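You operate a simulated robot arm through the tools that you are given. There is no shell and no other tool. Be economical: measure what you need, move in short steps, check, and stop when the job is done.

The job below is to be done with a simulated robot arm. You get a single attempt, and the scene is never put back.

## Task
Leak-test the green-plate tank: seal it, pump air, see it hold, let it off.
Fine: filler cover shut, lid clamp tight; green air pump to 25 KPA or more, short of lifting the relief; hold 8 seconds; bleed screw ends shut.
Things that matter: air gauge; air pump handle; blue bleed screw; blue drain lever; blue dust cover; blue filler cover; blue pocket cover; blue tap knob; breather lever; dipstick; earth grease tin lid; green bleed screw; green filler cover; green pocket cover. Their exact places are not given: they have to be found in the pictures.

The check looks at the end state, three seconds after you hand in, the way a careful person would. Anything else that was tipped, shoved, dropped, spilled or broken makes it a failure. Lids that push on must go on centred and level and be pressed home; caps that screw on are set level and turned clockwise until they are tight.

## Robot
A 6-joint arm with a two-finger parallel gripper on a trunk, on a base that drives. Base frame: it is fixed to the floor where the robot stands at the start and does not move with it; the origin is under the middle of the robot, x ahead of it, y to its left, z up. Lengths are in mm, angles in degrees, forces in N, time in s.
Its first joint turns from -166.0 to 166.0 degrees. Places, roughly: air gauge [800, -100, 1100]; air pump handle [400, -800, 1000]; blue bleed screw [1100, 2600, 900]; blue drain lever [900, 2400, 300]; blue dust cover [900, 2400, 400]; blue filler cover [1200, 3200, 900]; blue pocket cover [1200, 3000, 900]; blue tap knob [1200, 2900, 900]; breather lever [900, 900, 900]; earth grease tin lid [700, -300, 900]; green bleed screw [500, -600, 900]; green filler cover [700, 0, 900]; green pocket cover [600, -200, 900]; lid clamp screw [500, -400, 900]; moisture tester button [900, 400, 900]; oil cart [1100, 2000, 500]. Payload 3.91 kg.
The TCP is the grasp point between the finger pads, 30 mm short of the fingertips. In the tool frame z runs along the fingers and y along their closing line. Largest opening 110 mm; finger width 20, thickness 10; the body of the gripper, 48 by 112 mm, starts 55 mm behind the TCP.
Orientation is that of the tool frame in the base frame, as [roll, pitch, yaw] about the fixed x, y, z axes, in that order (R = Rz(yaw) Ry(pitch) Rx(roll)). With the fingers straight down and closing along the base's y, the tool's x points along the base's -x, its y along +y and its z along -z.

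## Interface
- The arm moves only by the tool servo_tool. Its argument "increments" is a list of rows, each a list of 7 numbers: the closure, from 0 (fully open) to 1 (shut), then the shift along the tool's x, y, z in mm, then the turn, a rotation vector about the tool's x, y, z in degrees. In form: [[claw, tx, ty, tz, rx, ry, rz], ...]. A call has 1 to 12 rows; each row shifts and turns the commanded pose from where the row before left it, along the tool's axes as they then stand. A row lasts 0.2 s, in which the tool goes at most 50 mm and 8.6 degrees; a call with a longer step from one row to the next is refused whole, and so is a gripper value outside its range. A pose out of reach is approached as far as the arm can. The call stops where the force on the tool passes 90 N (or 10 N more than at its start, if that is more) or the arm is blocked; 0.2 s more then pass. The fingers move at their own pace (about 153 mm/s each) and stop on an object; they squeeze with about 23 N. The grip force told is the motor's: it shows also when the fingers shut on nothing. Time passes only in rows, and 0.2 s behind the last, so rows that do not move let the fingers close. The reply holds the time, the measured pose of the TCP, the force on the tool along the base axes, the opening and the grip force, in the units named above and with some noise, with the torque about the TCP (base axes, N m) and any sound that the robot's microphone picked up.
- Cameras (640 x 400 px; columns grow to the right, rows downward): "scene" is now at [200, 175.1, 1385.2]; the picture's right is [-0.65, -0.76, 0.00], its down [-0.33, 0.28, -0.90] and it looks along [0.69, -0.59, -0.43] (base axes); focal length 235 px, centre (320, 200). "wrist" rides on the gripper at [72, 17, -103] in the tool frame; the picture's right is [-0.23, 0.97, 0.00], its down [-0.76, -0.18, -0.62] and it looks along [-0.61, -0.14, 0.78] (tool axes); focal length 222 px, centre (320, 200).
- camera(camera): a new picture of that camera. No time passes.
- steer(legs): drives the robot by 1 to 6 legs, each [ahead, turn to the left] in mm and degrees, along the robot's own axes; the way and the turn of a leg run together, so that a leg with both is an arc; at most 1500 mm and 180 degrees a leg. The arm and the cameras ride along, it lands a little off, and it stops where it bumps. It gives what a move gives.
- aim_head(pan, tilt): turns the head with the scene camera to pan (to the left, within 120 degrees either way) and tilt (down, from -29 to 69), counted from straight ahead of the robot. It gives what a move gives.
- probe_pixels(camera, pixels): for up to 12 pixels [column, row] of the newest picture of that camera ("zoom" is the newest enlarged one), the place [x, y, z] in the base frame of the surface seen there, good to about 2 mm. No time passes.
- enlarge(camera, box): a new picture of the part [left, top, right, bottom] of that camera's present view, enlarged. No time passes.
- close_job(): hands the job in; it is judged then, once.

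Go step by step. Measure first, check grasps and placings, and put right what went wrong. The budget is 80 turns and 52 pictures, counting those below and the enlarged ones. Unless the task says otherwise, let go and move clear before handing in, and close with one line.

The tools are called after "Call:" as name(argument=value, ...) on one line, values as JSON. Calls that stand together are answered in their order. servo_tool: Moves the arm, as the interface text tells. Its arguments: {"type":"object","properties":{"increments":{"type":"array"}},"required":["increments"]} The other tools are called the same way: steer (legs) drives the base; aim_head (pan, tilt) turns the head that bears the scene camera; camera (camera) takes a picture; probe_pixels (camera, pixels) gives the place of the surface under pixels of a picture; enlarge (camera, box) takes an enlarged picture of a part of a camera's view; close_job () hands the job in.

At the start:

```text
t: 0.0
tcp_pos: [361.1, -396.0, 1357.2]
tcp_rot: [-179.9, 0.2, 179.9]
contact_force: [-0.9, 0.6, -0.6]
moment: [0.03, -0.01, 0.01]
opening: 110.1
grasp_force: 0.1
robot x, y, heading: [0.3, -1.2, -0.1]
head pan, tilt: [-40.6, 25.4]
```

scene: 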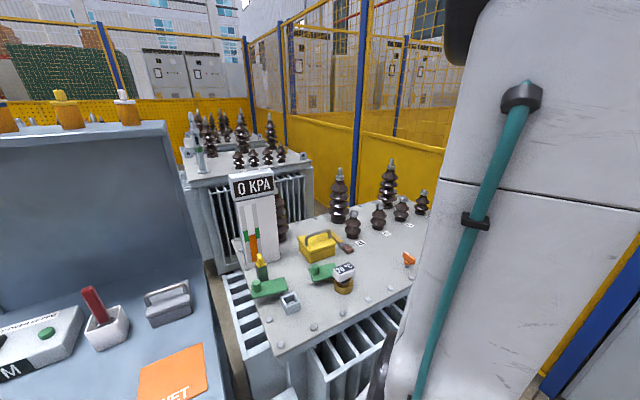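
wrist: 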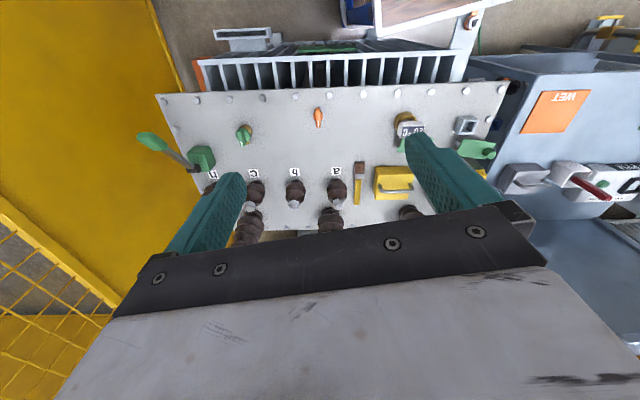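

The wrist view shows the tank top with the pump (150,140), green bleed screw (244,133), orange clamp (318,116) and green covers (405,130)/(480,150). I'll enlarge both views for detail.

Call:
enlarge(camera="wrist", box=[130, 70, 350, 210])

Call:
enlarge(camera="scene", box=[220, 160, 440, 340])

Call:
probe_pixels(camera="wrist", pixels=[[148, 140], [185, 160], [200, 157], [244, 133], [247, 128], [318, 112], [319, 124], [405, 120], [480, 150], [465, 125], [300, 150], [410, 130]])

Call:
probe_pixels(camera="scene", pixels=[[262, 265], [268, 290], [290, 302], [320, 270], [343, 270], [343, 286], [409, 259], [253, 245], [318, 240], [280, 285], [350, 300], [255, 290]])

```text
2.86 times, centred on (240, 140) of wrist
```

zoom: 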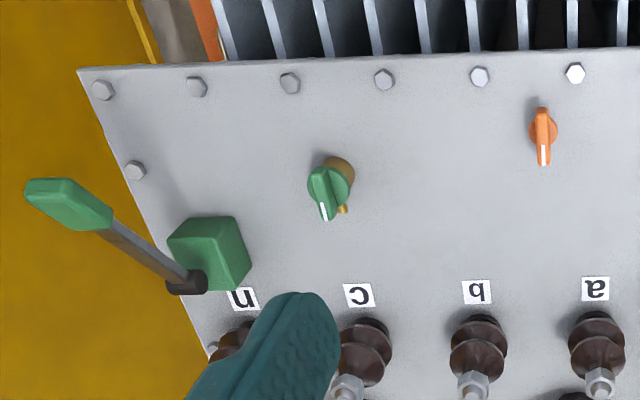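

```text
2.22 times, centred on (330, 250) of scene
```

zoom: 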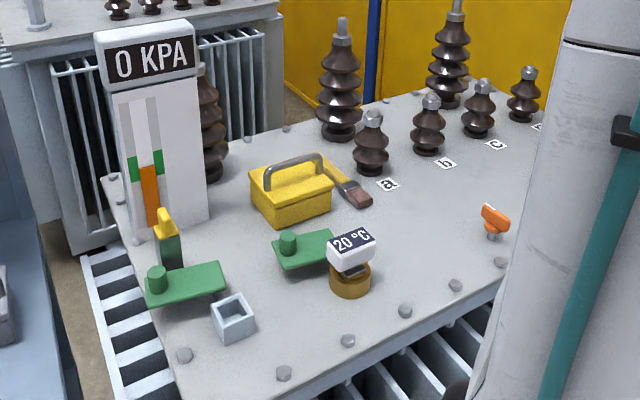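

```text
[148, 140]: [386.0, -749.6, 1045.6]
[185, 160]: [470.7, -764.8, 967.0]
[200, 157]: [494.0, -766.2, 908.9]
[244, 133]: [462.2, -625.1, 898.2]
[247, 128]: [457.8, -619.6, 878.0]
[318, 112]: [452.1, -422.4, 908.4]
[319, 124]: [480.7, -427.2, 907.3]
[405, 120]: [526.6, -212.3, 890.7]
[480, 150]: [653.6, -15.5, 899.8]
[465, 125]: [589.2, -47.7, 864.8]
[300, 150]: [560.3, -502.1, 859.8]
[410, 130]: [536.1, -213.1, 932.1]
```

```text
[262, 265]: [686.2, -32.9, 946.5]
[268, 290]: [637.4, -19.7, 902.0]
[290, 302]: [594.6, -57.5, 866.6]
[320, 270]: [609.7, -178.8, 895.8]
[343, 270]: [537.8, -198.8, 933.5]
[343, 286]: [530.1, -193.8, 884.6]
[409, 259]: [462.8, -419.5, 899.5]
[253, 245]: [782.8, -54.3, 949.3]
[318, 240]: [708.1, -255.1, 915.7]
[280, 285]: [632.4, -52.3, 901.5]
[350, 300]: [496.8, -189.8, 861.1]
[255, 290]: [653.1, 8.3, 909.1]
```

Tank top is at z≈860; the two green covers with small knobs sit around (650,-15,900) and (610,-180,896). I'll move the wrist camera over them to see their state.

Call:
servo_tool(increments=[[0, -17, 40, 14, 0, 0, 0], [0, -17, 40, 14, 0, 0, 0], [0, -17, 40, 14, 0, 0, 0], [0, -17, 40, 14, 0, 0, 0], [0, -17, 40, 14, 0, 0, 0], [0, -17, 40, 14, 0, 0, 0], [0, -17, 40, 14, 0, 0, 0], [0, -17, 40, 14, 0, 0, 0], [0, -17, 40, 14, 0, 0, 0], [0, 0, 0, 0, 0, 0, 0]])

Call:
camera(camera="wrist")

Call:
enlarge(camera="scene", box=[230, 220, 380, 330])

```text
t: 2.2
tcp_pos: [514.2, -36.4, 1229.1]
tcp_rot: [-180.0, 0.0, 179.9]
contact_force: [0.2, -0.5, 0.7]
moment: [-0.06, -0.03, 0.02]
opening: 109.9
grasp_force: 0.0
robot x, y, heading: [2.2, 0.9, 0.1]
head pan, tilt: [-40.6, 25.4]
```

```text
47 pictures are left
```

wrist: 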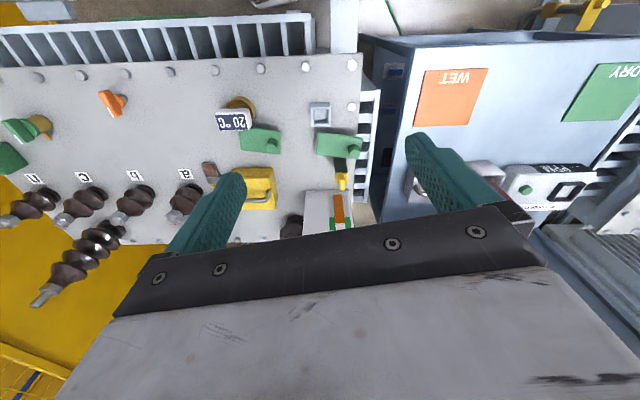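

```text
3.64 times, centred on (305, 275) of scene
```

zoom: 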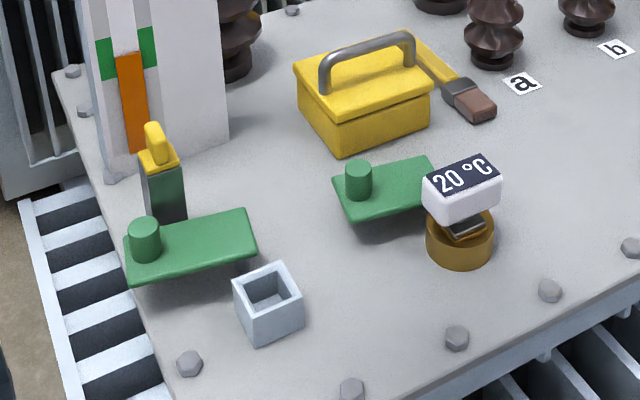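

Call:
enlarge(camera="wrist", box=[200, 80, 380, 200])

Call:
aim_head(pan=-15, tilt=40)

Call:
camera(camera="scene")

```text
3.33 times, centred on (290, 140) of wrist
```

zoom: 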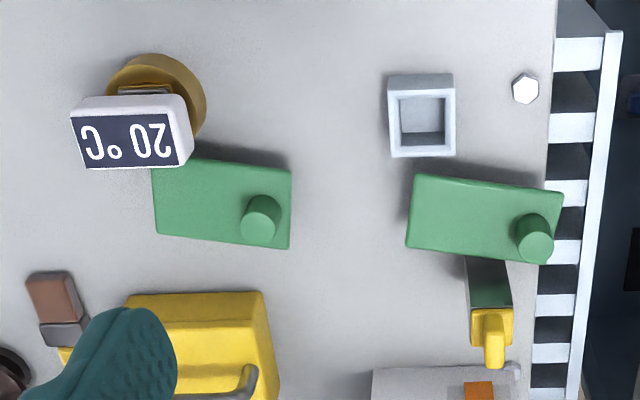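

```text
t: 3.1
tcp_pos: [514.5, -36.9, 1227.9]
tcp_rot: [180.0, 0.1, 179.9]
contact_force: [-1.7, -0.5, 0.8]
moment: [-0.01, 0.0, -0.01]
opening: 110.2
grasp_force: 0.0
robot x, y, heading: [-1.4, 0.3, 0.1]
head pan, tilt: [-15.0, 40.0]
```

```text
44 pictures are left
```

scene: 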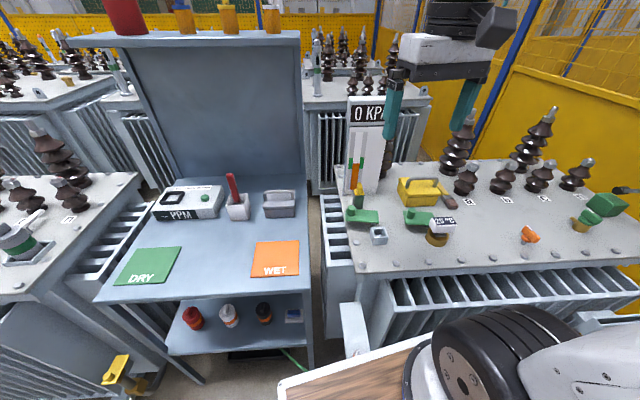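

Call:
enlarge(camera="scene", box=[320, 160, 480, 260])

Call:
enlarge(camera="wrist", box=[270, 90, 370, 200])

```text
4.00 times, centred on (400, 210) of scene
```

zoom: 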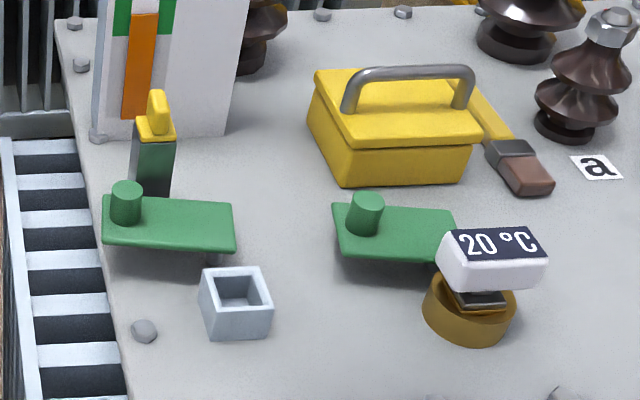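

```text
3.64 times, centred on (320, 145) of wrist
```

zoom: 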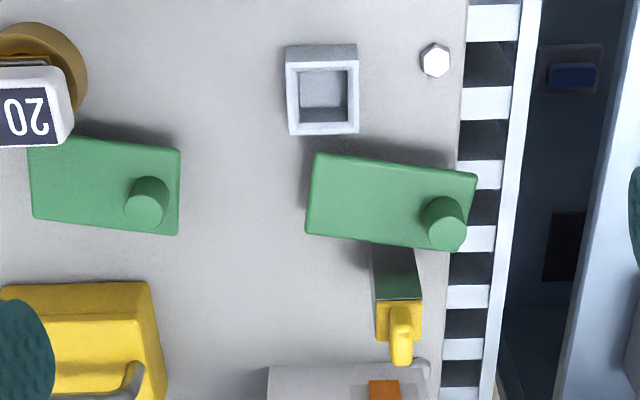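

Call:
probe_pixels(camera="zoom", pixels=[[325, 165], [465, 180], [455, 245], [315, 230], [445, 225], [395, 270], [400, 285], [398, 320], [400, 345], [322, 85], [322, 122], [295, 60]])

Call:
probe_pixels(camera="scene", pixels=[[358, 190], [358, 200], [358, 206], [352, 210], [377, 215], [351, 218], [374, 222], [380, 233], [528, 234], [586, 219], [605, 205], [443, 222]])

```text
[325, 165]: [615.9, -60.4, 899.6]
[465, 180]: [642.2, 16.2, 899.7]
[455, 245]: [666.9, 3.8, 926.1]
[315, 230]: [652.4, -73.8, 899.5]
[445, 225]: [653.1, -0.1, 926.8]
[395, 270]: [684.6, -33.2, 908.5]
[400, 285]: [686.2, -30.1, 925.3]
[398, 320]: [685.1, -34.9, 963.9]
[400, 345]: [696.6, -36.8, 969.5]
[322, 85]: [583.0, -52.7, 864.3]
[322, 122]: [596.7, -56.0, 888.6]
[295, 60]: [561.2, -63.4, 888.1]
```

```text
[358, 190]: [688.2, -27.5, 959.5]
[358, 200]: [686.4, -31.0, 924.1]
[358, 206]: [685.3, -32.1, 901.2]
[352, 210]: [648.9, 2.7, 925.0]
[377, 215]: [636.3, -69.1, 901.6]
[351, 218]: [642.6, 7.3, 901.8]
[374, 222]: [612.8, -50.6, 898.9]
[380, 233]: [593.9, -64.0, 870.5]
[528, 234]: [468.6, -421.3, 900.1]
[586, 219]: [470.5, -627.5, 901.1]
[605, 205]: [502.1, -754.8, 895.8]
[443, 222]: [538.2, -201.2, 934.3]
```

The covers hover at z≈900 with knobs at 926; I need a low-angle look to see what lies beneath them. I'll bring the wrist camera low and tilt the tool forward.

Call:
servo_tool(increments=[[0, -9, -14, 42, 0, 0, 0], [0, -9, -14, 42, 0, 0, 0], [0, -9, -14, 42, 0, 0, 0], [0, -9, -14, 42, 0, 0, 0], [0, -9, -14, 42, 0, 0, 0], [0, 0, 0, 0, 0, -8.5, 0], [0, 0, 0, 0, 0, -8.5, 0], [0, 0, 0, 0, 0, -8.5, 0], [0, 0, 0, 0, 0, -8.5, 0], [0, 0, 0, 0, 0, -8.5, 0], [0, 0, 0, 0, 0, 0, 0]])

Call:
camera(camera="wrist")

```text
t: 5.5
tcp_pos: [615.0, -128.6, 1066.0]
tcp_rot: [-179.7, 42.6, -179.9]
contact_force: [-0.3, -0.1, 0.4]
moment: [-0.05, 0.03, -0.02]
opening: 109.9
grasp_force: 0.0
out of reach, approached as far as the arm can: row 8, 9, 10
robot x, y, heading: [3.0, -0.9, 0.0]
head pan, tilt: [-15.0, 40.0]
```

```text
41 pictures are left
```

wrist: 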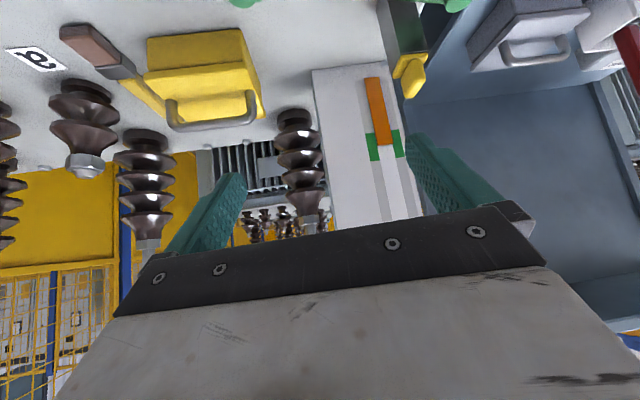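

The arm is too close for this view (row 0-70 shows only the dark post behind the cover). I'll back the base up 250 mm and look again.

Call:
steer(legs=[[-250, 0]])

Call:
camera(camera="wrist")

```text
t: 7.3
tcp_pos: [363.0, -127.4, 1065.1]
tcp_rot: [-179.9, 42.5, -180.0]
contact_force: [0.7, 0.2, 0.1]
moment: [-0.01, 0.0, 0.0]
opening: 110.1
grasp_force: 0.1
robot x, y, heading: [-252.2, 2.0, -0.0]
head pan, tilt: [-15.0, 40.0]
```

```text
40 pictures are left
```

wrist: 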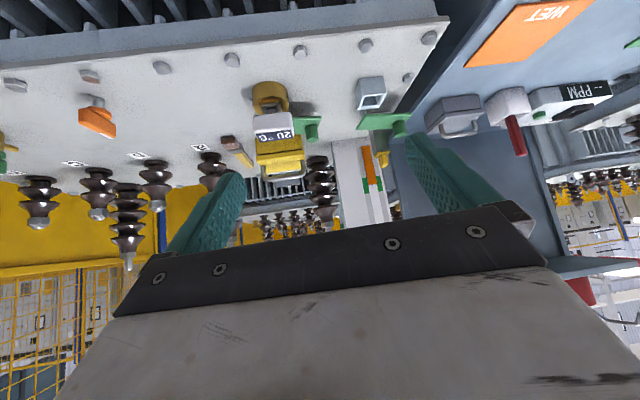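

Call:
enlarge(camera="wrist", box=[240, 60, 440, 180])

Call:
enlarge(camera="wrist", box=[0, 60, 200, 190])

```text
3.20 times, centred on (340, 120) of wrist
```

zoom: 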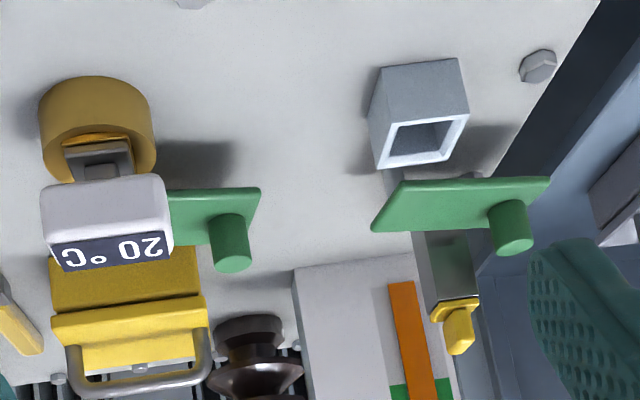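

```text
3.08 times, centred on (100, 125) of wrist
```

zoom: 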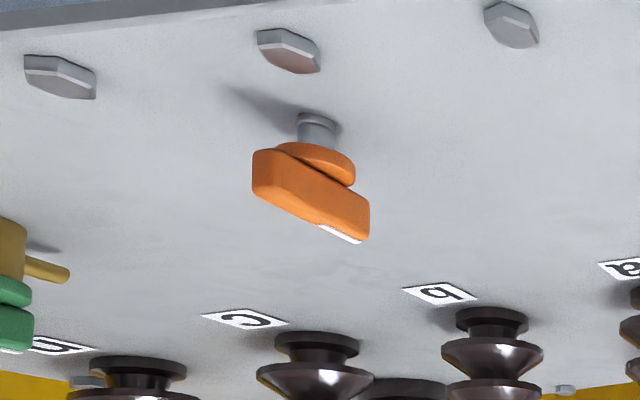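

The low view shows a thin post under the left end of the filler plate (zoom ≈(388,178)), so the plate swings over the open square neck. I'll measure the neck and knob and also the clamp.

Call:
probe_pixels(camera="zoom", pixels=[[318, 125], [310, 165], [310, 215], [268, 175], [350, 230]])

Call:
enlarge(camera="wrist", box=[340, 70, 420, 150])

Call:
probe_pixels(camera="wrist", pixels=[[358, 109], [384, 97], [381, 109], [385, 87], [361, 115], [364, 129], [361, 131], [400, 116], [399, 130], [391, 129], [408, 117], [404, 138]])

```text
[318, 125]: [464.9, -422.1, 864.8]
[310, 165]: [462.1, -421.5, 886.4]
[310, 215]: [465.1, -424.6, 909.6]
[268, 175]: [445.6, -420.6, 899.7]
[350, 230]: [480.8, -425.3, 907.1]
```

```text
5.00 times, centred on (380, 110) of wrist
```

zoom: 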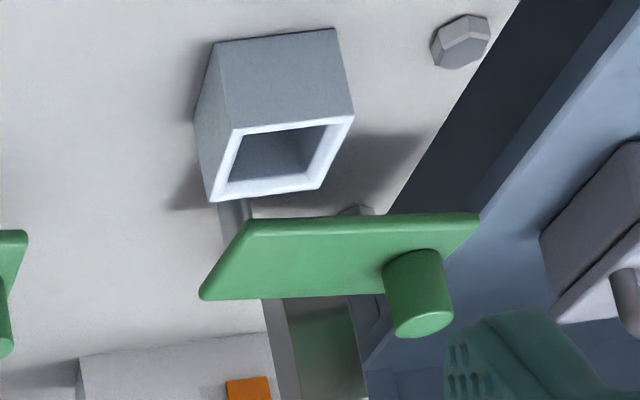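

```text
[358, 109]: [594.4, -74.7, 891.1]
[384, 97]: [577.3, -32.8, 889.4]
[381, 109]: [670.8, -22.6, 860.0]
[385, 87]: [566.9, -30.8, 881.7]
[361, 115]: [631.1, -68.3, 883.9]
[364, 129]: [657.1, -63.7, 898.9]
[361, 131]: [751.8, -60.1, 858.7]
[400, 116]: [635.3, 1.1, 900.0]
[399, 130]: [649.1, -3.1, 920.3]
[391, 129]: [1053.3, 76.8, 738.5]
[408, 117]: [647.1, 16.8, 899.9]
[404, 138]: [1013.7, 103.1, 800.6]
```

Filler neck centre ≈(581,-53), pivot post ≈(636,-67), knob ≈(654,0): the plate must swing about 90° CCW (seen from above). I'll drive forward so that everything is in reach, and set the tool vertical again.

Call:
steer(legs=[[165, 0]])

Call:
servo_tool(increments=[[0.3, 0, 0, 0, 0, 8.5, 0], [0.3, 0, 0, 0, 0, 8.5, 0], [0.3, 0, 0, 0, 0, 8.5, 0], [0.3, 0, 0, 0, 0, 8.5, 0], [0.3, 0, 0, 0, 0, 8.5, 0], [0.3, 0, 0, 0, 0, 0, 0]])

```text
t: 8.8
tcp_pos: [530.4, -127.8, 1064.9]
tcp_rot: [-179.9, 42.5, 180.0]
contact_force: [0.6, 0.2, -1.3]
moment: [0.01, -0.01, -0.02]
opening: 109.9
grasp_force: 0.0
robot x, y, heading: [-84.8, 6.6, -0.1]
head pan, tilt: [-15.0, 40.0]
```

```text
t: 10.2
tcp_pos: [530.3, -128.3, 1064.9]
tcp_rot: [-179.8, -0.1, 179.9]
contact_force: [0.1, 0.1, 1.3]
moment: [-0.04, 0.01, -0.02]
opening: 76.9
grasp_force: 0.1
robot x, y, heading: [-87.2, -3.4, 0.1]
head pan, tilt: [-15.0, 40.0]
```

Going over the knob at (655,1) and down onto it with the fingers 77 mm apart, then closing.

Call:
servo_tool(increments=[[0.35, -31, 32, 6, 0, 0, 0], [0.35, -31, 32, 6, 0, 0, 0], [0.35, -31, 32, 6, 0, 0, 0], [0.35, -31, 32, 6, 0, 0, 0], [0.35, 0, 0, 35, 0, 0, 0], [0.35, 0, 0, 35, 0, 0, 0], [0.35, 0, 0, 34, 0, 0, 0], [0.35, 0, 0, 0, 0, 0, 0], [1, 0, 0, 0, 0, 0, 0], [1, 0, 0, 0, 0, 0, 0], [1, 0, 0, 0, 0, 0, 0]])

Call:
camera(camera="wrist")

```text
t: 12.6
tcp_pos: [653.8, 0.2, 936.7]
tcp_rot: [-179.8, 0.0, 180.0]
contact_force: [1.3, 5.0, -6.6]
moment: [0.17, -0.78, 0.18]
opening: 19.7
grasp_force: 45.6
robot x, y, heading: [-80.3, 1.6, -0.2]
head pan, tilt: [-15.0, 40.0]
```

```text
36 pictures are left
```

wrist: 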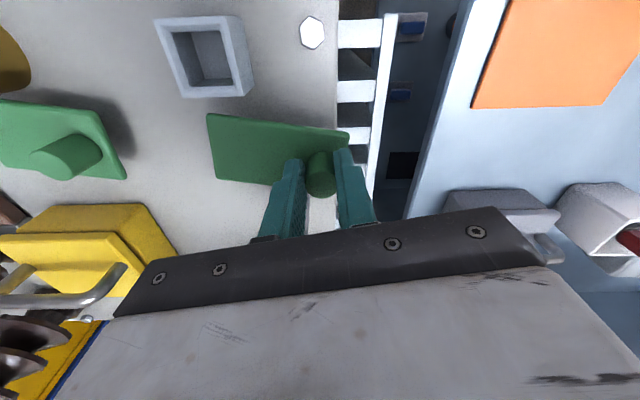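

The knob is gripped (19.7 mm). I'll swing it along the arc about the post, first 40°, and check forces.

Call:
servo_tool(increments=[[1, 12, 2.1, 0, 0, 0, 0], [1, 12, 0, 0, 0, 0, 0], [1, 11.7, -2, 0, 0, 0, 0], [1, 11.2, -4.1, 0, 0, 0, 0]])

Call:
camera(camera="wrist")

```text
t: 13.7
tcp_pos: [604.9, 2.0, 937.1]
tcp_rot: [179.9, -0.4, -179.9]
contact_force: [-11.9, 34.4, 11.3]
moment: [0.65, 0.16, 0.31]
opening: 19.8
grasp_force: 44.9
robot x, y, heading: [-86.8, -0.2, 0.6]
head pan, tilt: [-15.0, 40.0]
stopped in row 4: the force on the tool passed its limit at 93 N (the readings are from after the stop); the commanded pose is now the measured one
```

```text
35 pictures are left
```

wrist: 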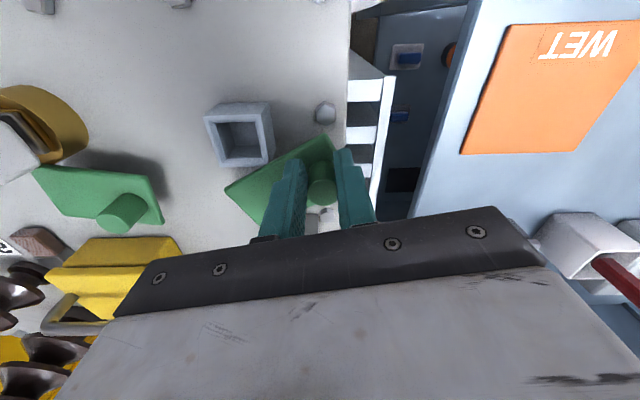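

The plate has swung roughly 45° but my arc radius built up side force. I'll loosen to about 33 mm, turn the hand so the fingers push tangentially, and continue.

Call:
servo_tool(increments=[[0.7, 0, 0, 0, 0, 0, 0], [0.7, 0, 0, 0, 0, 0, 8], [0.7, 0, 0, 0, 0, 0, 8], [0.7, 0, 0, 0, 0, 0, 8], [0.7, 0, 0, 0, 0, 0, 8], [0.7, 0, 0, 0, 0, 0, 8], [0.7, 6.2, -14.7, 0, 0, 0, 0], [0.7, 2.6, -15.4, 0, 0, 0, 0], [0.7, -1, -15.6, 0, 0, 0, 0], [0.7, 0, 0, 0, 0, 0, 0]])

Call:
camera(camera="wrist")

```text
t: 15.9
tcp_pos: [570.1, -28.1, 935.8]
tcp_rot: [-179.9, -0.4, 140.1]
contact_force: [1.0, -0.8, -0.6]
moment: [0.0, -0.01, 0.01]
opening: 33.2
grasp_force: 0.0
robot x, y, heading: [-90.4, 3.6, 0.3]
head pan, tilt: [-15.0, 40.0]
```

```text
34 pictures are left
```

wrist: 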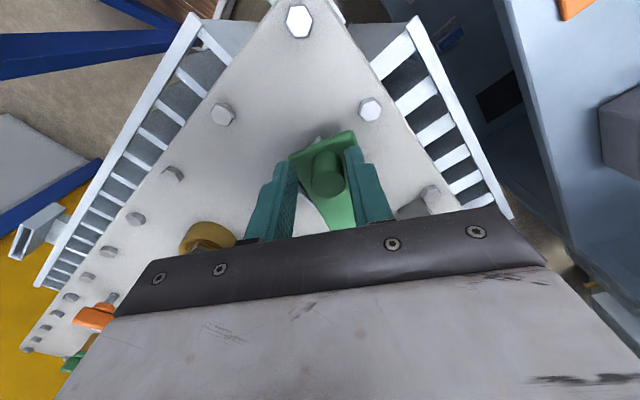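

The knob follows, plate now near the neck. Continue the last 20° plus a gentle push to the stop.

Call:
servo_tool(increments=[[0.7, -3.2, -11.6, 0, 0, 0, 0], [0.7, -2.3, -5.5, 0, 0, 0, 0], [0.7, -1.5, -4, 0, 0, 0, 0], [0.7, -1.5, -4, 0, 0, 0, 0], [0.7, 0, 0, 0, 0, 0, 0]])

Call:
camera(camera="wrist")

```text
t: 17.1
tcp_pos: [561.5, -52.4, 937.3]
tcp_rot: [-179.8, -0.3, 140.1]
contact_force: [3.1, 9.5, 1.3]
moment: [0.31, -0.14, 0.15]
opening: 38.1
grasp_force: 5.3
robot x, y, heading: [-83.8, 3.3, 0.5]
head pan, tilt: [-15.0, 40.0]
```

```text
33 pictures are left
```

wrist: 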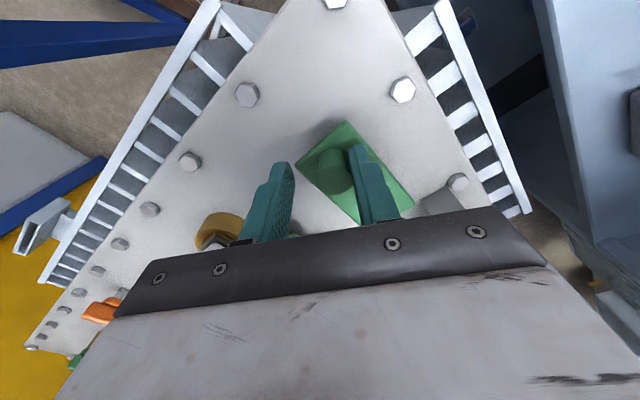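

The right finger is now being forced open (38 mm, 10 N), so the plate is at a stop. I'll lift off and inspect whether it covers the neck.

Call:
servo_tool(increments=[[0.65, 1, 3, 0, 0, 0, 0], [0.65, 0, 0, -40, 0, 0, 0], [0.65, 0, 0, -45, 0, 0, 0], [0.65, 10, 0, -45, 0, 0, 0], [0.65, 20, -30, -20, 0, 0, 0], [0.65, 0, 0, 0, 0, 0, 0]])

Call:
camera(camera="wrist")

Call:
enlarge(camera="scene", box=[320, 180, 480, 300])

```text
t: 18.5
tcp_pos: [519.0, -55.0, 1087.3]
tcp_rot: [-179.9, -0.4, 140.1]
contact_force: [-0.1, -0.1, -0.1]
moment: [-0.03, 0.01, 0.04]
opening: 38.4
grasp_force: 0.0
robot x, y, heading: [-87.9, 2.8, 0.6]
head pan, tilt: [-15.0, 40.0]
```

```text
32 pictures are left
```

wrist: 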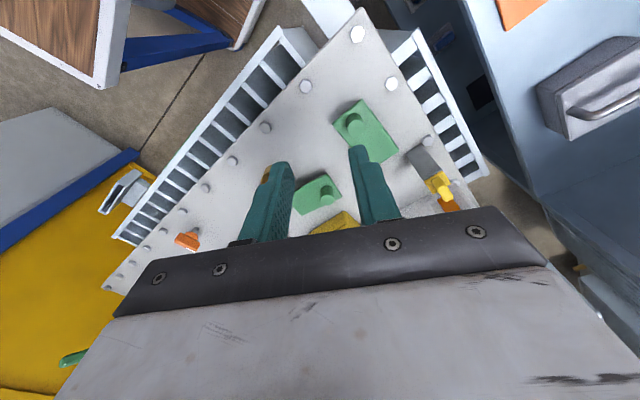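

```text
3.33 times, centred on (400, 240) of scene
```

zoom: 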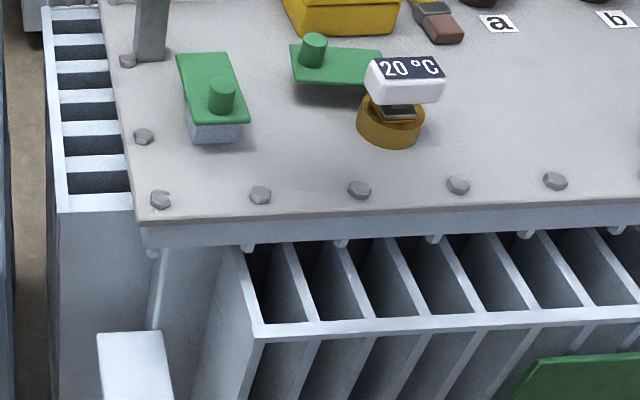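

The filler cover now sits squarely over the neck. Next the lid clamp (orange bar at (464,-423), top 910): I'll move over it with the fingers across the bar.

Call:
servo_tool(increments=[[0.5, 0, 0, 0, 0, 0, -8.1], [0.5, 0, 0, 0, 0, 0, -8.1], [0.5, 0, 0, 0, 0, 0, -8.1], [0.5, 0, 0, 0, 0, 0, -8.1], [0.5, 0.8, -46.5, 0, 0, 0, 0], [0.5, 0.8, -46.5, 0, 0, 0, 0], [0.5, 0.8, -46.5, 0, 0, 0, 0], [0.5, 0.8, -46.5, 0, 0, 0, 0], [0.5, 0.8, -46.5, 0, 0, 0, 0], [0.5, 0.8, -46.5, 0, 0, 0, 0], [0.5, 0.8, -46.5, 0, 0, 0, 0], [0.5, 0.8, -46.5, 0, 0, 0, 0]])

Call:
camera(camera="wrist")

```text
t: 21.1
tcp_pos: [465.0, -422.8, 1085.3]
tcp_rot: [179.9, -0.2, 172.6]
contact_force: [-0.1, -0.1, -0.4]
moment: [-0.05, -0.01, 0.0]
opening: 55.1
grasp_force: 0.1
robot x, y, heading: [-85.2, -0.2, 0.3]
head pan, tilt: [-15.0, 40.0]
```

```text
30 pictures are left
```

wrist: 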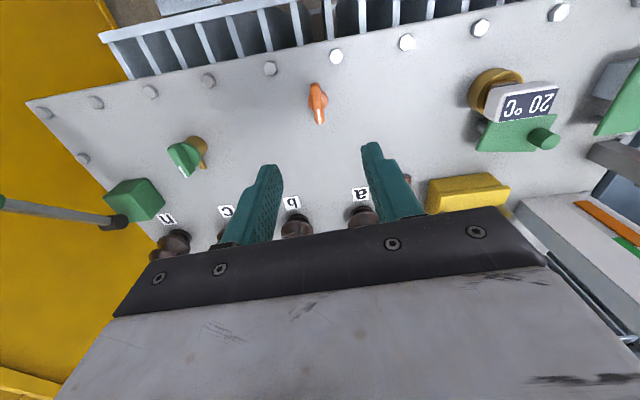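

Call:
enlarge(camera="wrist", box=[290, 70, 350, 130])

Call:
probe_pixels(camera="wrist", pixels=[[313, 86], [320, 121], [317, 105], [311, 105], [324, 104], [183, 155], [186, 175], [200, 140], [205, 160], [116, 221], [135, 200], [20, 206]])

Call:
enlarge(camera="wrist", box=[80, 110, 240, 250])

```text
6.67 times, centred on (320, 100) of wrist
```

zoom: 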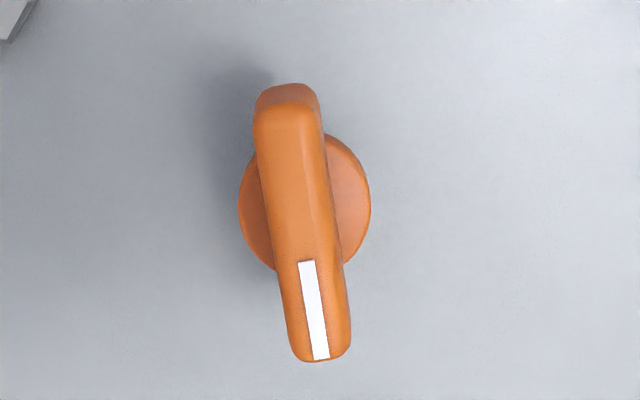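

```text
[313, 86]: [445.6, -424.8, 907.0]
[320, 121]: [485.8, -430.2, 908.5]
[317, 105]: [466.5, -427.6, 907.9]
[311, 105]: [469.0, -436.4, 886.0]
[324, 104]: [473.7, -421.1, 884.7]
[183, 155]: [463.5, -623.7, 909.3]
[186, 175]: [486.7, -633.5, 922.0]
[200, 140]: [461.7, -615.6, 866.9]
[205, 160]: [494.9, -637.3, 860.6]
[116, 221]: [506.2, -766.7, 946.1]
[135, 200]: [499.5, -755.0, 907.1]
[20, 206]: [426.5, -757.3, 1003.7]
```

```text
2.86 times, centred on (160, 180) of wrist
```

zoom: 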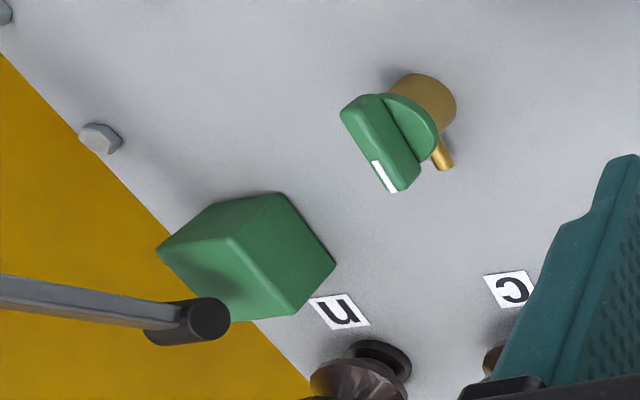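

Clamp bar centre (465.5,-427.5), bar top 908, collar top 885. Descend to TCP z 919, grip it.

Call:
servo_tool(increments=[[0.5, -1, -4.5, 40, 0, 0, 0], [0.5, 0, 0, 42, 0, 0, 0], [0.5, 0, 0, 42, 0, 0, 0], [0.5, 0, 0, 40, 0, 0, 0], [0.5, 0, 0, 2, 0, 0, 0], [1, 0, 0, 0, 0, 0, 0], [1, 0, 0, 0, 0, 0, 0], [1, 0, 0, 0, 0, 0, 0]])

```text
t: 22.9
tcp_pos: [465.4, -425.9, 918.8]
tcp_rot: [179.9, -0.4, 172.6]
contact_force: [1.0, 12.1, -1.9]
moment: [0.14, -0.1, -0.9]
opening: 12.2
grasp_force: 44.4
robot x, y, heading: [-86.0, 2.9, 0.6]
head pan, tilt: [-15.0, 40.0]
```

Gripped at 12.2 mm. Turn clockwise (+ about tool z) in steps and watch the torque.

Call:
servo_tool(increments=[[1, 0, 0, 0, 0, 0, 8], [1, 0, 0, 0, 0, 0, 8], [1, 0, 0, 0, 0, 0, 8], [1, 0, 0, 0, 0, 0, 8]])

```text
t: 23.9
tcp_pos: [464.5, -424.3, 919.2]
tcp_rot: [-179.9, -0.5, 140.5]
contact_force: [15.0, 49.1, -6.2]
moment: [0.71, -0.79, 0.18]
opening: 11.2
grasp_force: 44.7
robot x, y, heading: [-87.6, -0.5, 0.4]
head pan, tilt: [-15.0, 40.0]
```

It turns with side load (49 N in y); I'll ease the centre by ~2.5 mm towards +y and continue.

Call:
servo_tool(increments=[[1, 0.8, 2.5, 0, 0, 0, 0], [1, 0, 0, 0, 0, 0, 8], [1, 0, 0, 0, 0, 0, 8], [1, 0, 0, 0, 0, 0, 8], [1, 0, 0, 0, 0, 0, 8]])

Call:
camera(camera="wrist")

```text
t: 25.1
tcp_pos: [466.9, -424.7, 919.6]
tcp_rot: [-179.7, -0.1, 108.4]
contact_force: [28.0, 44.3, -13.2]
moment: [0.9, -0.7, 0.08]
opening: 11.4
grasp_force: 44.8
robot x, y, heading: [-87.8, -0.9, 0.5]
head pan, tilt: [-15.0, 40.0]
```

```text
27 pictures are left
```

wrist: 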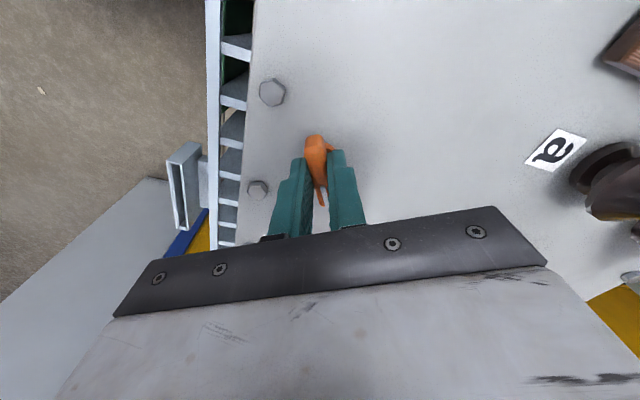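

Call:
servo_tool(increments=[[1, 1.9, 2.2, 0, 0, 0, 0], [1, 0, 0, 0, 0, 0, 8], [1, 0, 0, 0, 0, 0, 8], [1, 0, 0, 0, 0, 0, 8], [1, 0, 0, 0, 0, 0, 8]])

```text
t: 26.3
tcp_pos: [468.6, -425.0, 920.0]
tcp_rot: [-179.7, 0.1, 76.4]
contact_force: [35.6, -3.7, -21.8]
moment: [0.01, -1.02, 0.13]
opening: 11.2
grasp_force: 45.5
robot x, y, heading: [-80.7, 0.5, 0.0]
head pan, tilt: [-15.0, 40.0]
```

Call:
servo_tool(increments=[[1, 0.5, 1.9, 1, 0, 0, 0], [1, 0, 0, 0, 0, 0, 8], [1, 0, 0, 0, 0, 0, 8], [1, 0, 0, 0, 0, 0, 8], [1, 0, 0, 0, 0, 0, 8], [1, 0, 0, 0, 0, 0, 8]])

```text
t: 27.7
tcp_pos: [470.6, -424.9, 918.9]
tcp_rot: [-179.9, 0.2, 36.4]
contact_force: [23.8, -32.2, -0.4]
moment: [-0.59, -0.69, 0.1]
opening: 11.2
grasp_force: 44.7
robot x, y, heading: [-84.0, -2.0, 0.5]
head pan, tilt: [-15.0, 40.0]
```

Call:
servo_tool(increments=[[1, 0, 0, 0, 0, 0, 8], [1, 0, 0, 0, 0, 0, 8], [1, 0, 0, 0, 0, 0, 8], [1, 0, 0, 0, 0, 0, 8], [1, 0, 0, 0, 0, 0, 0]])

Call:
camera(camera="wrist")

```text
t: 28.9
tcp_pos: [470.9, -426.4, 919.7]
tcp_rot: [179.9, 0.1, 4.3]
contact_force: [25.5, -45.5, -4.7]
moment: [-0.87, -0.04, 0.11]
opening: 11.2
grasp_force: 45.1
robot x, y, heading: [-82.9, 1.7, 0.4]
head pan, tilt: [-15.0, 40.0]
```

```text
26 pictures are left
```

wrist: 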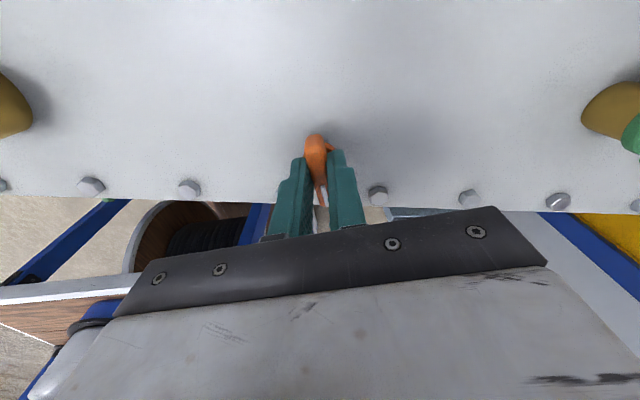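

Call:
servo_tool(increments=[[1, 0, 3, 0, 0, 0, 0], [1, 0, 0, 0, 0, 0, 8], [1, 0, 0, 0, 0, 0, 8], [1, 0, 0, 0, 0, 0, 8], [1, 0, 0, 0, 0, 0, 8], [1, 0, 0, 0, 0, 0, 8], [1, 0, 0, 0, 0, 0, 0]])

```text
t: 30.5
tcp_pos: [469.3, -427.0, 917.4]
tcp_rot: [179.8, 0.3, -35.7]
contact_force: [20.4, -31.6, -3.1]
moment: [-0.68, -0.59, 0.01]
opening: 11.4
grasp_force: 45.4
robot x, y, heading: [-85.0, -2.7, 0.2]
head pan, tilt: [-15.0, 40.0]
```

Call:
servo_tool(increments=[[1, 0, 2, 0, 0, 0, 0], [1, 0, 0, 0, 0, 0, 8], [1, 0, 0, 0, 0, 0, 8], [1, 0, 0, 0, 0, 0, 8], [1, 0, 0, 0, 0, 0, 8], [1, 0, 0, 0, 0, 0, 8], [1, 0, 0, 0, 0, 0, 8], [1, 0, 0, 0, 0, 0, 0]])

```text
t: 31.2
tcp_pos: [467.3, -427.2, 918.2]
tcp_rot: [-178.7, 0.2, -46.0]
contact_force: [23.6, 16.1, -2.4]
moment: [-0.47, -0.19, 0.02]
opening: 11.6
grasp_force: 44.7
out of reach, approached as far as the arm can: row 3
robot x, y, heading: [-86.3, -1.9, 0.7]
head pan, tilt: [-15.0, 40.0]
stopped in row 3: the force on the tool passed its limit at 101 N (the readings are from after the stop); the commanded pose is now the measured one
```

The wrist reached its joint limit after ~218° of turning. I'll open wide, turn back 180° around the bar, and regrip.

Call:
servo_tool(increments=[[0.3, 0, 0, 0, 0, 0, 0], [0.3, 0, 0, -3, 0, 0, 0], [0.3, 0, 0, 0, 0, 0, -8.5], [0.3, 0, 0, 0, 0, 0, -8.5], [0.3, 0, 0, 0, 0, 0, -8.5], [0.3, 0, 0, 0, 0, 0, -8.5], [0.3, 0, 0, 0, 0, 0, -8.5], [0.3, 0, 0, 0, 0, 0, -8.5], [0.3, 0, 0, 0, 0, 0, -8.5], [0.3, 0, 0, 0, 0, 0, -8.5], [0.3, 0, 0, 0, 0, 0, -8.5], [0.3, 0, 0, 0, 0, 0, -8.5]])

Call:
servo_tool(increments=[[0.3, 0, 0, 0, 0, 0, -8.5], [0.3, 0, 0, 0, 0, 0, -8.5], [0.3, 0, 0, 0, 0, 0, -8.5], [0.3, 0, 0, 0, 0, 0, -8.5], [0.3, 0, 0, 0, 0, 0, -8.5], [0.3, 0, 0, 0, 0, 0, -8.5], [0.3, 0, 0, 0, 0, 0, -8.5], [0.3, 0, 0, 0, 0, 0, -8.5], [0.3, 0, 0, 0, 0, 0, -8.5], [0.3, 0, 0, 0, 0, 0, -8.5], [0.3, 0, 0, 0, 0, 0, -8.5], [0.3, 0, 0, 0, 0, 0, 0]])

Call:
camera(camera="wrist")

```text
t: 33.8
tcp_pos: [464.9, -428.4, 922.1]
tcp_rot: [-179.6, -1.3, 39.0]
contact_force: [0.1, 0.4, -1.1]
moment: [0.01, 0.0, -0.01]
opening: 77.1
grasp_force: 0.0
robot x, y, heading: [-84.1, 1.5, 0.5]
head pan, tilt: [-15.0, 40.0]
```

```text
t: 36.4
tcp_pos: [465.5, -428.6, 922.9]
tcp_rot: [178.7, -0.2, 132.5]
contact_force: [0.7, -0.9, 0.6]
moment: [0.0, 0.01, 0.0]
opening: 77.1
grasp_force: 0.0
robot x, y, heading: [-83.9, -3.0, 0.6]
head pan, tilt: [-15.0, 40.0]
```

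```text
25 pictures are left
```

wrist: 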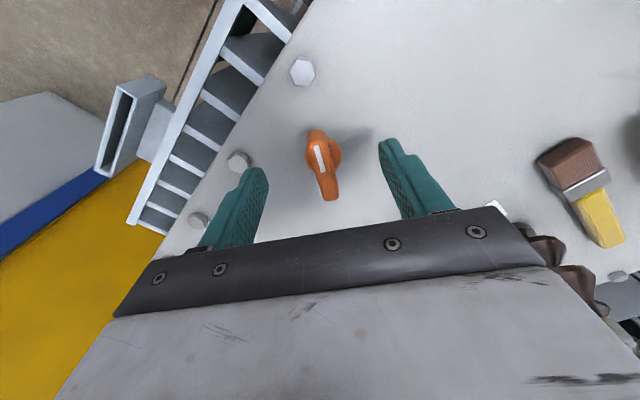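

Call:
probe_pixels(camera="wrist", pixels=[[318, 138], [331, 195], [324, 165], [309, 150], [338, 152]])

```text
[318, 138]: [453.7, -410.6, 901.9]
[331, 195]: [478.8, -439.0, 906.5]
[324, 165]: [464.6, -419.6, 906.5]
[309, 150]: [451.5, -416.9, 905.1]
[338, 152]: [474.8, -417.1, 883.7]
```

Bar is aligned with the hand (−48°) and its centre is (466,-424.5); recentre, grip and turn on.

Call:
servo_tool(increments=[[0.3, 2.6, 3.1, 4, 0, 0, 0], [0.7, 0, 0, 0, 0, 0, 0], [1, 0, 0, 0, 0, 0, 0], [1, 0, 0, 0, 0, 0, 0], [1, 0, 0, 0, 0, 0, 8], [1, 0, 0, 0, 0, 0, 8], [1, 0, 0, 0, 0, 0, 8], [1, 0, 0, 0, 0, 0, 8], [1, 0, 0, 0, 0, 0, 8], [1, 0, 0, 0, 0, 0, 0]])

```text
t: 38.6
tcp_pos: [467.9, -422.9, 918.6]
tcp_rot: [179.1, -1.0, 92.3]
contact_force: [27.4, 5.8, -2.1]
moment: [-0.37, -0.08, 0.09]
opening: 11.6
grasp_force: 45.3
robot x, y, heading: [-83.6, -0.6, 0.6]
head pan, tilt: [-15.0, 40.0]
```

Call:
servo_tool(increments=[[1, 0, 1, 0, 0, 0, 8], [1, 0, 0, 0, 0, 0, 8], [1, 0, 0, 0, 0, 0, 8], [1, 0, 0, 0, 0, 0, 8], [1, 0, 0, 0, 0, 0, 8], [1, 0, 0, 0, 0, 0, 8], [1, 0, 0, 0, 0, 0, 8], [1, 0, 0, 0, 0, 0, 8], [1, 0, 0, 0, 0, 0, 0]])

```text
t: 40.6
tcp_pos: [471.5, -422.4, 916.4]
tcp_rot: [-179.6, -1.1, 28.4]
contact_force: [67.4, 15.7, 4.5]
moment: [0.61, -0.92, 2.35]
opening: 35.6
grasp_force: 44.8
robot x, y, heading: [-85.2, 4.0, 0.6]
head pan, tilt: [-15.0, 40.0]
```

Torque rose to 2.35 N·m and the fingers were wedged open to 36 mm: the screw stopped, i.e. tight. I'll open and lift to look at it.

Call:
servo_tool(increments=[[0.3, 0, 0, 0, 0, 0, -4], [0.3, 0, 0, 0, 0, 0, 0], [0.3, 0, 0, -30, 0, 0, 0], [0.3, 0, 0, -40, 0, 0, 0], [0.3, 0, 0, 0, 0, 0, 0]])

Call:
camera(camera="wrist")

```text
t: 41.8
tcp_pos: [465.3, -425.7, 988.3]
tcp_rot: [-179.5, -1.2, 32.3]
contact_force: [-0.6, 0.1, 0.1]
moment: [0.01, 0.0, -0.01]
opening: 76.9
grasp_force: 0.0
robot x, y, heading: [-85.8, -0.9, 0.6]
head pan, tilt: [-15.0, 40.0]
```

```text
24 pictures are left
```

wrist: 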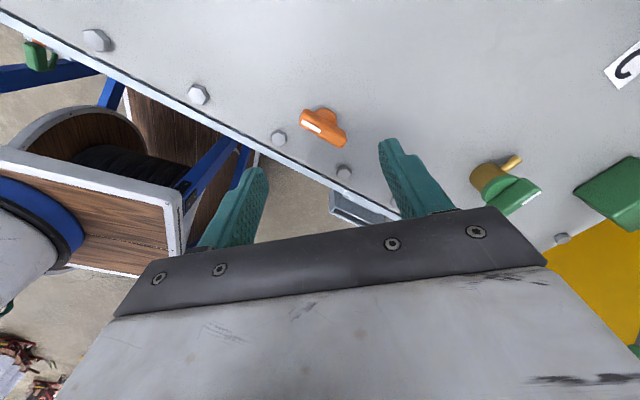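

Call:
probe_pixels(camera="wrist", pixels=[[305, 117], [341, 139], [323, 127], [315, 122], [317, 115]])

```text
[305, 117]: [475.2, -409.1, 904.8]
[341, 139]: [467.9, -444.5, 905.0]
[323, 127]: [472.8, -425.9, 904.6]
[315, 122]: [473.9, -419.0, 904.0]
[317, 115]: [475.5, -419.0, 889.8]
```

Bar is now at 78°; I'll regrip it squarely once and give a short turn to confirm that it is truly tight.

Call:
servo_tool(increments=[[0.3, 0, 0, 0, 0, 0, -7.7], [0.3, 0, 0, 0, 0, 0, -7.7], [0.3, 0, 0, 0, 0, 0, -7.7], [0.3, 0, 0, 0, 0, 0, -7.7], [0.3, 0, 0, 0, 0, 0, -7.7], [0.3, 0, 0, 0, 0, 0, -7.7], [0.4, 0.6, 2.9, 35, 0, 0, 0], [0.4, 0, 0, 34, 0, 0, 0], [1, 0, 0, 0, 0, 0, 0], [1, 0, 0, 0, 0, 0, 0], [1, 0, 0, 0, 0, 0, 0]])

Call:
servo_tool(increments=[[1, 0, 0, 0, 0, 0, 4], [1, 0, 0, 0, 0, 0, 4], [1, 0, 0, 0, 0, 0, 4]])

```text
t: 44.2
tcp_pos: [468.5, -424.2, 919.1]
tcp_rot: [179.5, -1.2, 78.6]
contact_force: [-14.8, 4.3, 1.7]
moment: [-0.02, 0.55, 0.1]
opening: 11.4
grasp_force: 45.5
robot x, y, heading: [-81.2, 0.4, 0.4]
head pan, tilt: [-15.0, 40.0]
```

```text
t: 45.0
tcp_pos: [468.2, -424.9, 919.5]
tcp_rot: [179.7, -1.2, 66.4]
contact_force: [-20.0, -3.5, -2.4]
moment: [-0.41, 0.98, 1.28]
opening: 15.0
grasp_force: 45.5
robot x, y, heading: [-82.1, 4.7, 0.4]
head pan, tilt: [-15.0, 40.0]
```

Torque builds to 1.3 N·m without turning: clamp is tight. Release, rise, rotate the hand back and go look at the bleed screw and pump.

Call:
servo_tool(increments=[[0.3, 0, 0, 0, 0, 0, -4], [0.3, 0, 0, 0, 0, 0, -8], [0.3, 0, 0, -40, 0, 0, 0], [0.3, 0, 0, -45, 0, 0, 0], [0.3, 0, 0, -45, 0, 0, -8.5], [0.3, 0, 0, -30, 0, 0, -8.5], [0.3, 0, 0, 0, 0, 0, -8.5], [0.3, 0, 0, 0, 0, 0, -8.5], [0.3, 0, 0, 0, 0, 0, -8.5], [0.3, 0, 0, 0, 0, 0, -8.5], [0.3, 0, 0, 0, 0, 0, -8.5], [0.3, 0, 0, 0, 0, 0, -8.5]])

Call:
servo_tool(increments=[[0.3, 0, -40, 0, 0, 0, -8.5], [0.3, 0, -40, 0, 0, 0, -8.5], [0.3, 0, -40, 0, 0, 0, -8.5], [0.3, 0, -40, 0, 0, 0, 0], [0.3, 0, 0, 0, 0, 0, 0]])

Call:
camera(camera="wrist")

```text
t: 47.6
tcp_pos: [466.8, -426.4, 1078.4]
tcp_rot: [178.6, 0.1, 146.7]
contact_force: [0.0, -0.6, -0.1]
moment: [0.02, 0.0, 0.0]
opening: 77.0
grasp_force: 0.1
robot x, y, heading: [-89.4, 2.5, 0.7]
head pan, tilt: [-15.0, 40.0]
```

```text
t: 48.8
tcp_pos: [411.0, -575.1, 1074.7]
tcp_rot: [178.9, 0.6, 172.0]
contact_force: [-0.5, 0.3, 0.2]
moment: [0.01, -0.03, 0.02]
opening: 77.1
grasp_force: 0.1
robot x, y, heading: [-81.4, -1.0, 0.6]
head pan, tilt: [-15.0, 40.0]
```

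```text
23 pictures are left
```

wrist: 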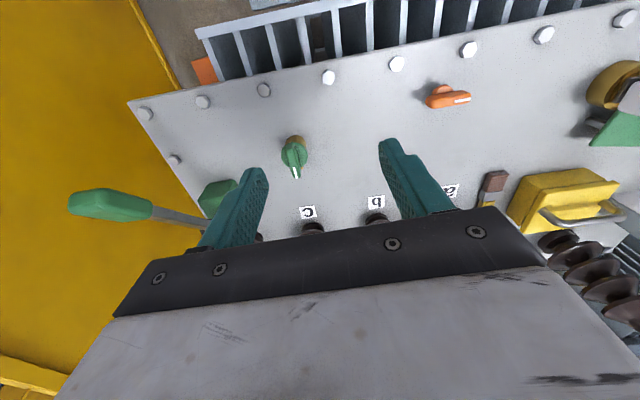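

Call:
enlarge(camera="wrist", box=[255, 115, 335, 195])

Call:
probe_pixels(camera="zoom", pixels=[[285, 290], [330, 480], [305, 380], [240, 300], [400, 330], [345, 170], [440, 380], [300, 250], [335, 500]])

Call:
probe_pixels(camera="wrist", pixels=[[75, 203], [148, 208], [110, 195], [185, 217], [215, 190], [110, 215]])

```text
5.00 times, centred on (295, 155) of wrist
```

zoom: 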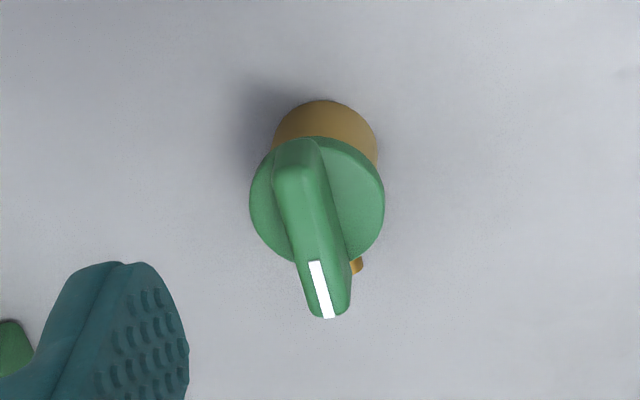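

```text
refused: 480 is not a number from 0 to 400
```

```text
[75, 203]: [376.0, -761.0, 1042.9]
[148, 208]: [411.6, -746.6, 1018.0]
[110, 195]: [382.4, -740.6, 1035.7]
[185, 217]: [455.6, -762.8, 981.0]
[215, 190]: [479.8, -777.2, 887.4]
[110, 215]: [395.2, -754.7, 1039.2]
```

Call:
probe_pixels(camera="zoom", pixels=[[298, 165], [330, 310], [312, 235], [262, 215], [370, 200], [325, 110], [358, 265]])

Call:
aim_head(pan=-50, tilt=28)

Call:
camera(camera="scene")

```text
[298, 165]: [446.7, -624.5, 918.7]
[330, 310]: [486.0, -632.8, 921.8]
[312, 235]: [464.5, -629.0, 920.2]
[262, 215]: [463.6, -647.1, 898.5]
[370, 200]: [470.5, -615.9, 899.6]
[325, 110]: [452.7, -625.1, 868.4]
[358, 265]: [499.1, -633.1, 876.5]
```

```text
t: 49.8
tcp_pos: [412.7, -575.1, 1075.4]
tcp_rot: [178.8, 0.7, 172.2]
contact_force: [-0.6, 0.6, 0.0]
moment: [-0.04, 0.02, 0.03]
opening: 76.8
grasp_force: 0.1
robot x, y, heading: [-85.4, 2.2, 0.6]
head pan, tilt: [-50.0, 28.0]
```

```text
21 pictures are left
```

scene: 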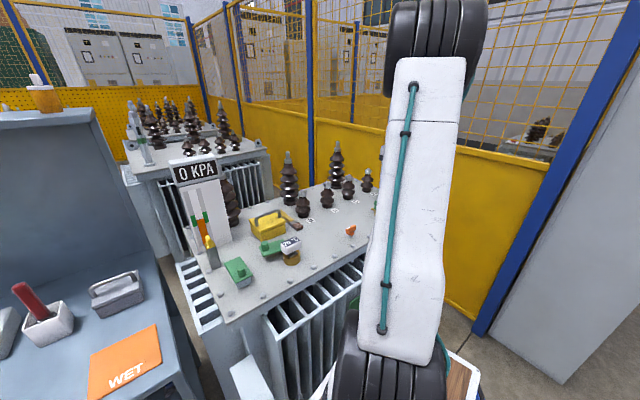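

The gauge reads 0 KPA in the scene view. Bleed bar centre is (466,-628.5), top 920, disc 899; I'll grip it and turn clockwise until tight.

Call:
servo_tool(increments=[[0.5, -32, -20.5, 20, 1.2, 0, 4], [0.5, -32, -20.5, 20, 0, 0, 0], [0.5, 0, 0, 40, 0, 0, 0], [0.5, 0, 0, 40, 0, 0, 0], [0.5, 0, 0, 22, 0, 0, 0], [0.5, 0, 0, 0, 0, 0, 0], [1, 0, 0, 0, 0, 0, 0], [1, 0, 0, 0, 0, 0, 0], [1, 0, 0, 0, 0, 0, 0]])

Call:
servo_tool(increments=[[1, 0, 0, 0, 0, 0, 4], [1, 0, 0, 0, 0, 0, 4], [1, 0, 0, 0, 0, 0, 4], [1, 0, 0, 0, 0, 0, 0]])

```text
t: 51.8
tcp_pos: [468.5, -630.7, 933.0]
tcp_rot: [-179.7, 0.8, 168.0]
contact_force: [-9.2, -62.5, -7.6]
moment: [-0.91, -0.3, 0.61]
opening: 11.5
grasp_force: 45.3
robot x, y, heading: [-83.1, -2.4, 0.4]
head pan, tilt: [-50.0, 28.0]
```

```text
t: 52.8
tcp_pos: [469.1, -630.1, 932.6]
tcp_rot: [-179.9, 0.8, 156.0]
contact_force: [-6.3, -67.8, -5.3]
moment: [-0.54, 0.28, 1.14]
opening: 16.1
grasp_force: 44.4
robot x, y, heading: [-84.3, -2.0, 0.5]
head pan, tilt: [-50.0, 28.0]
```

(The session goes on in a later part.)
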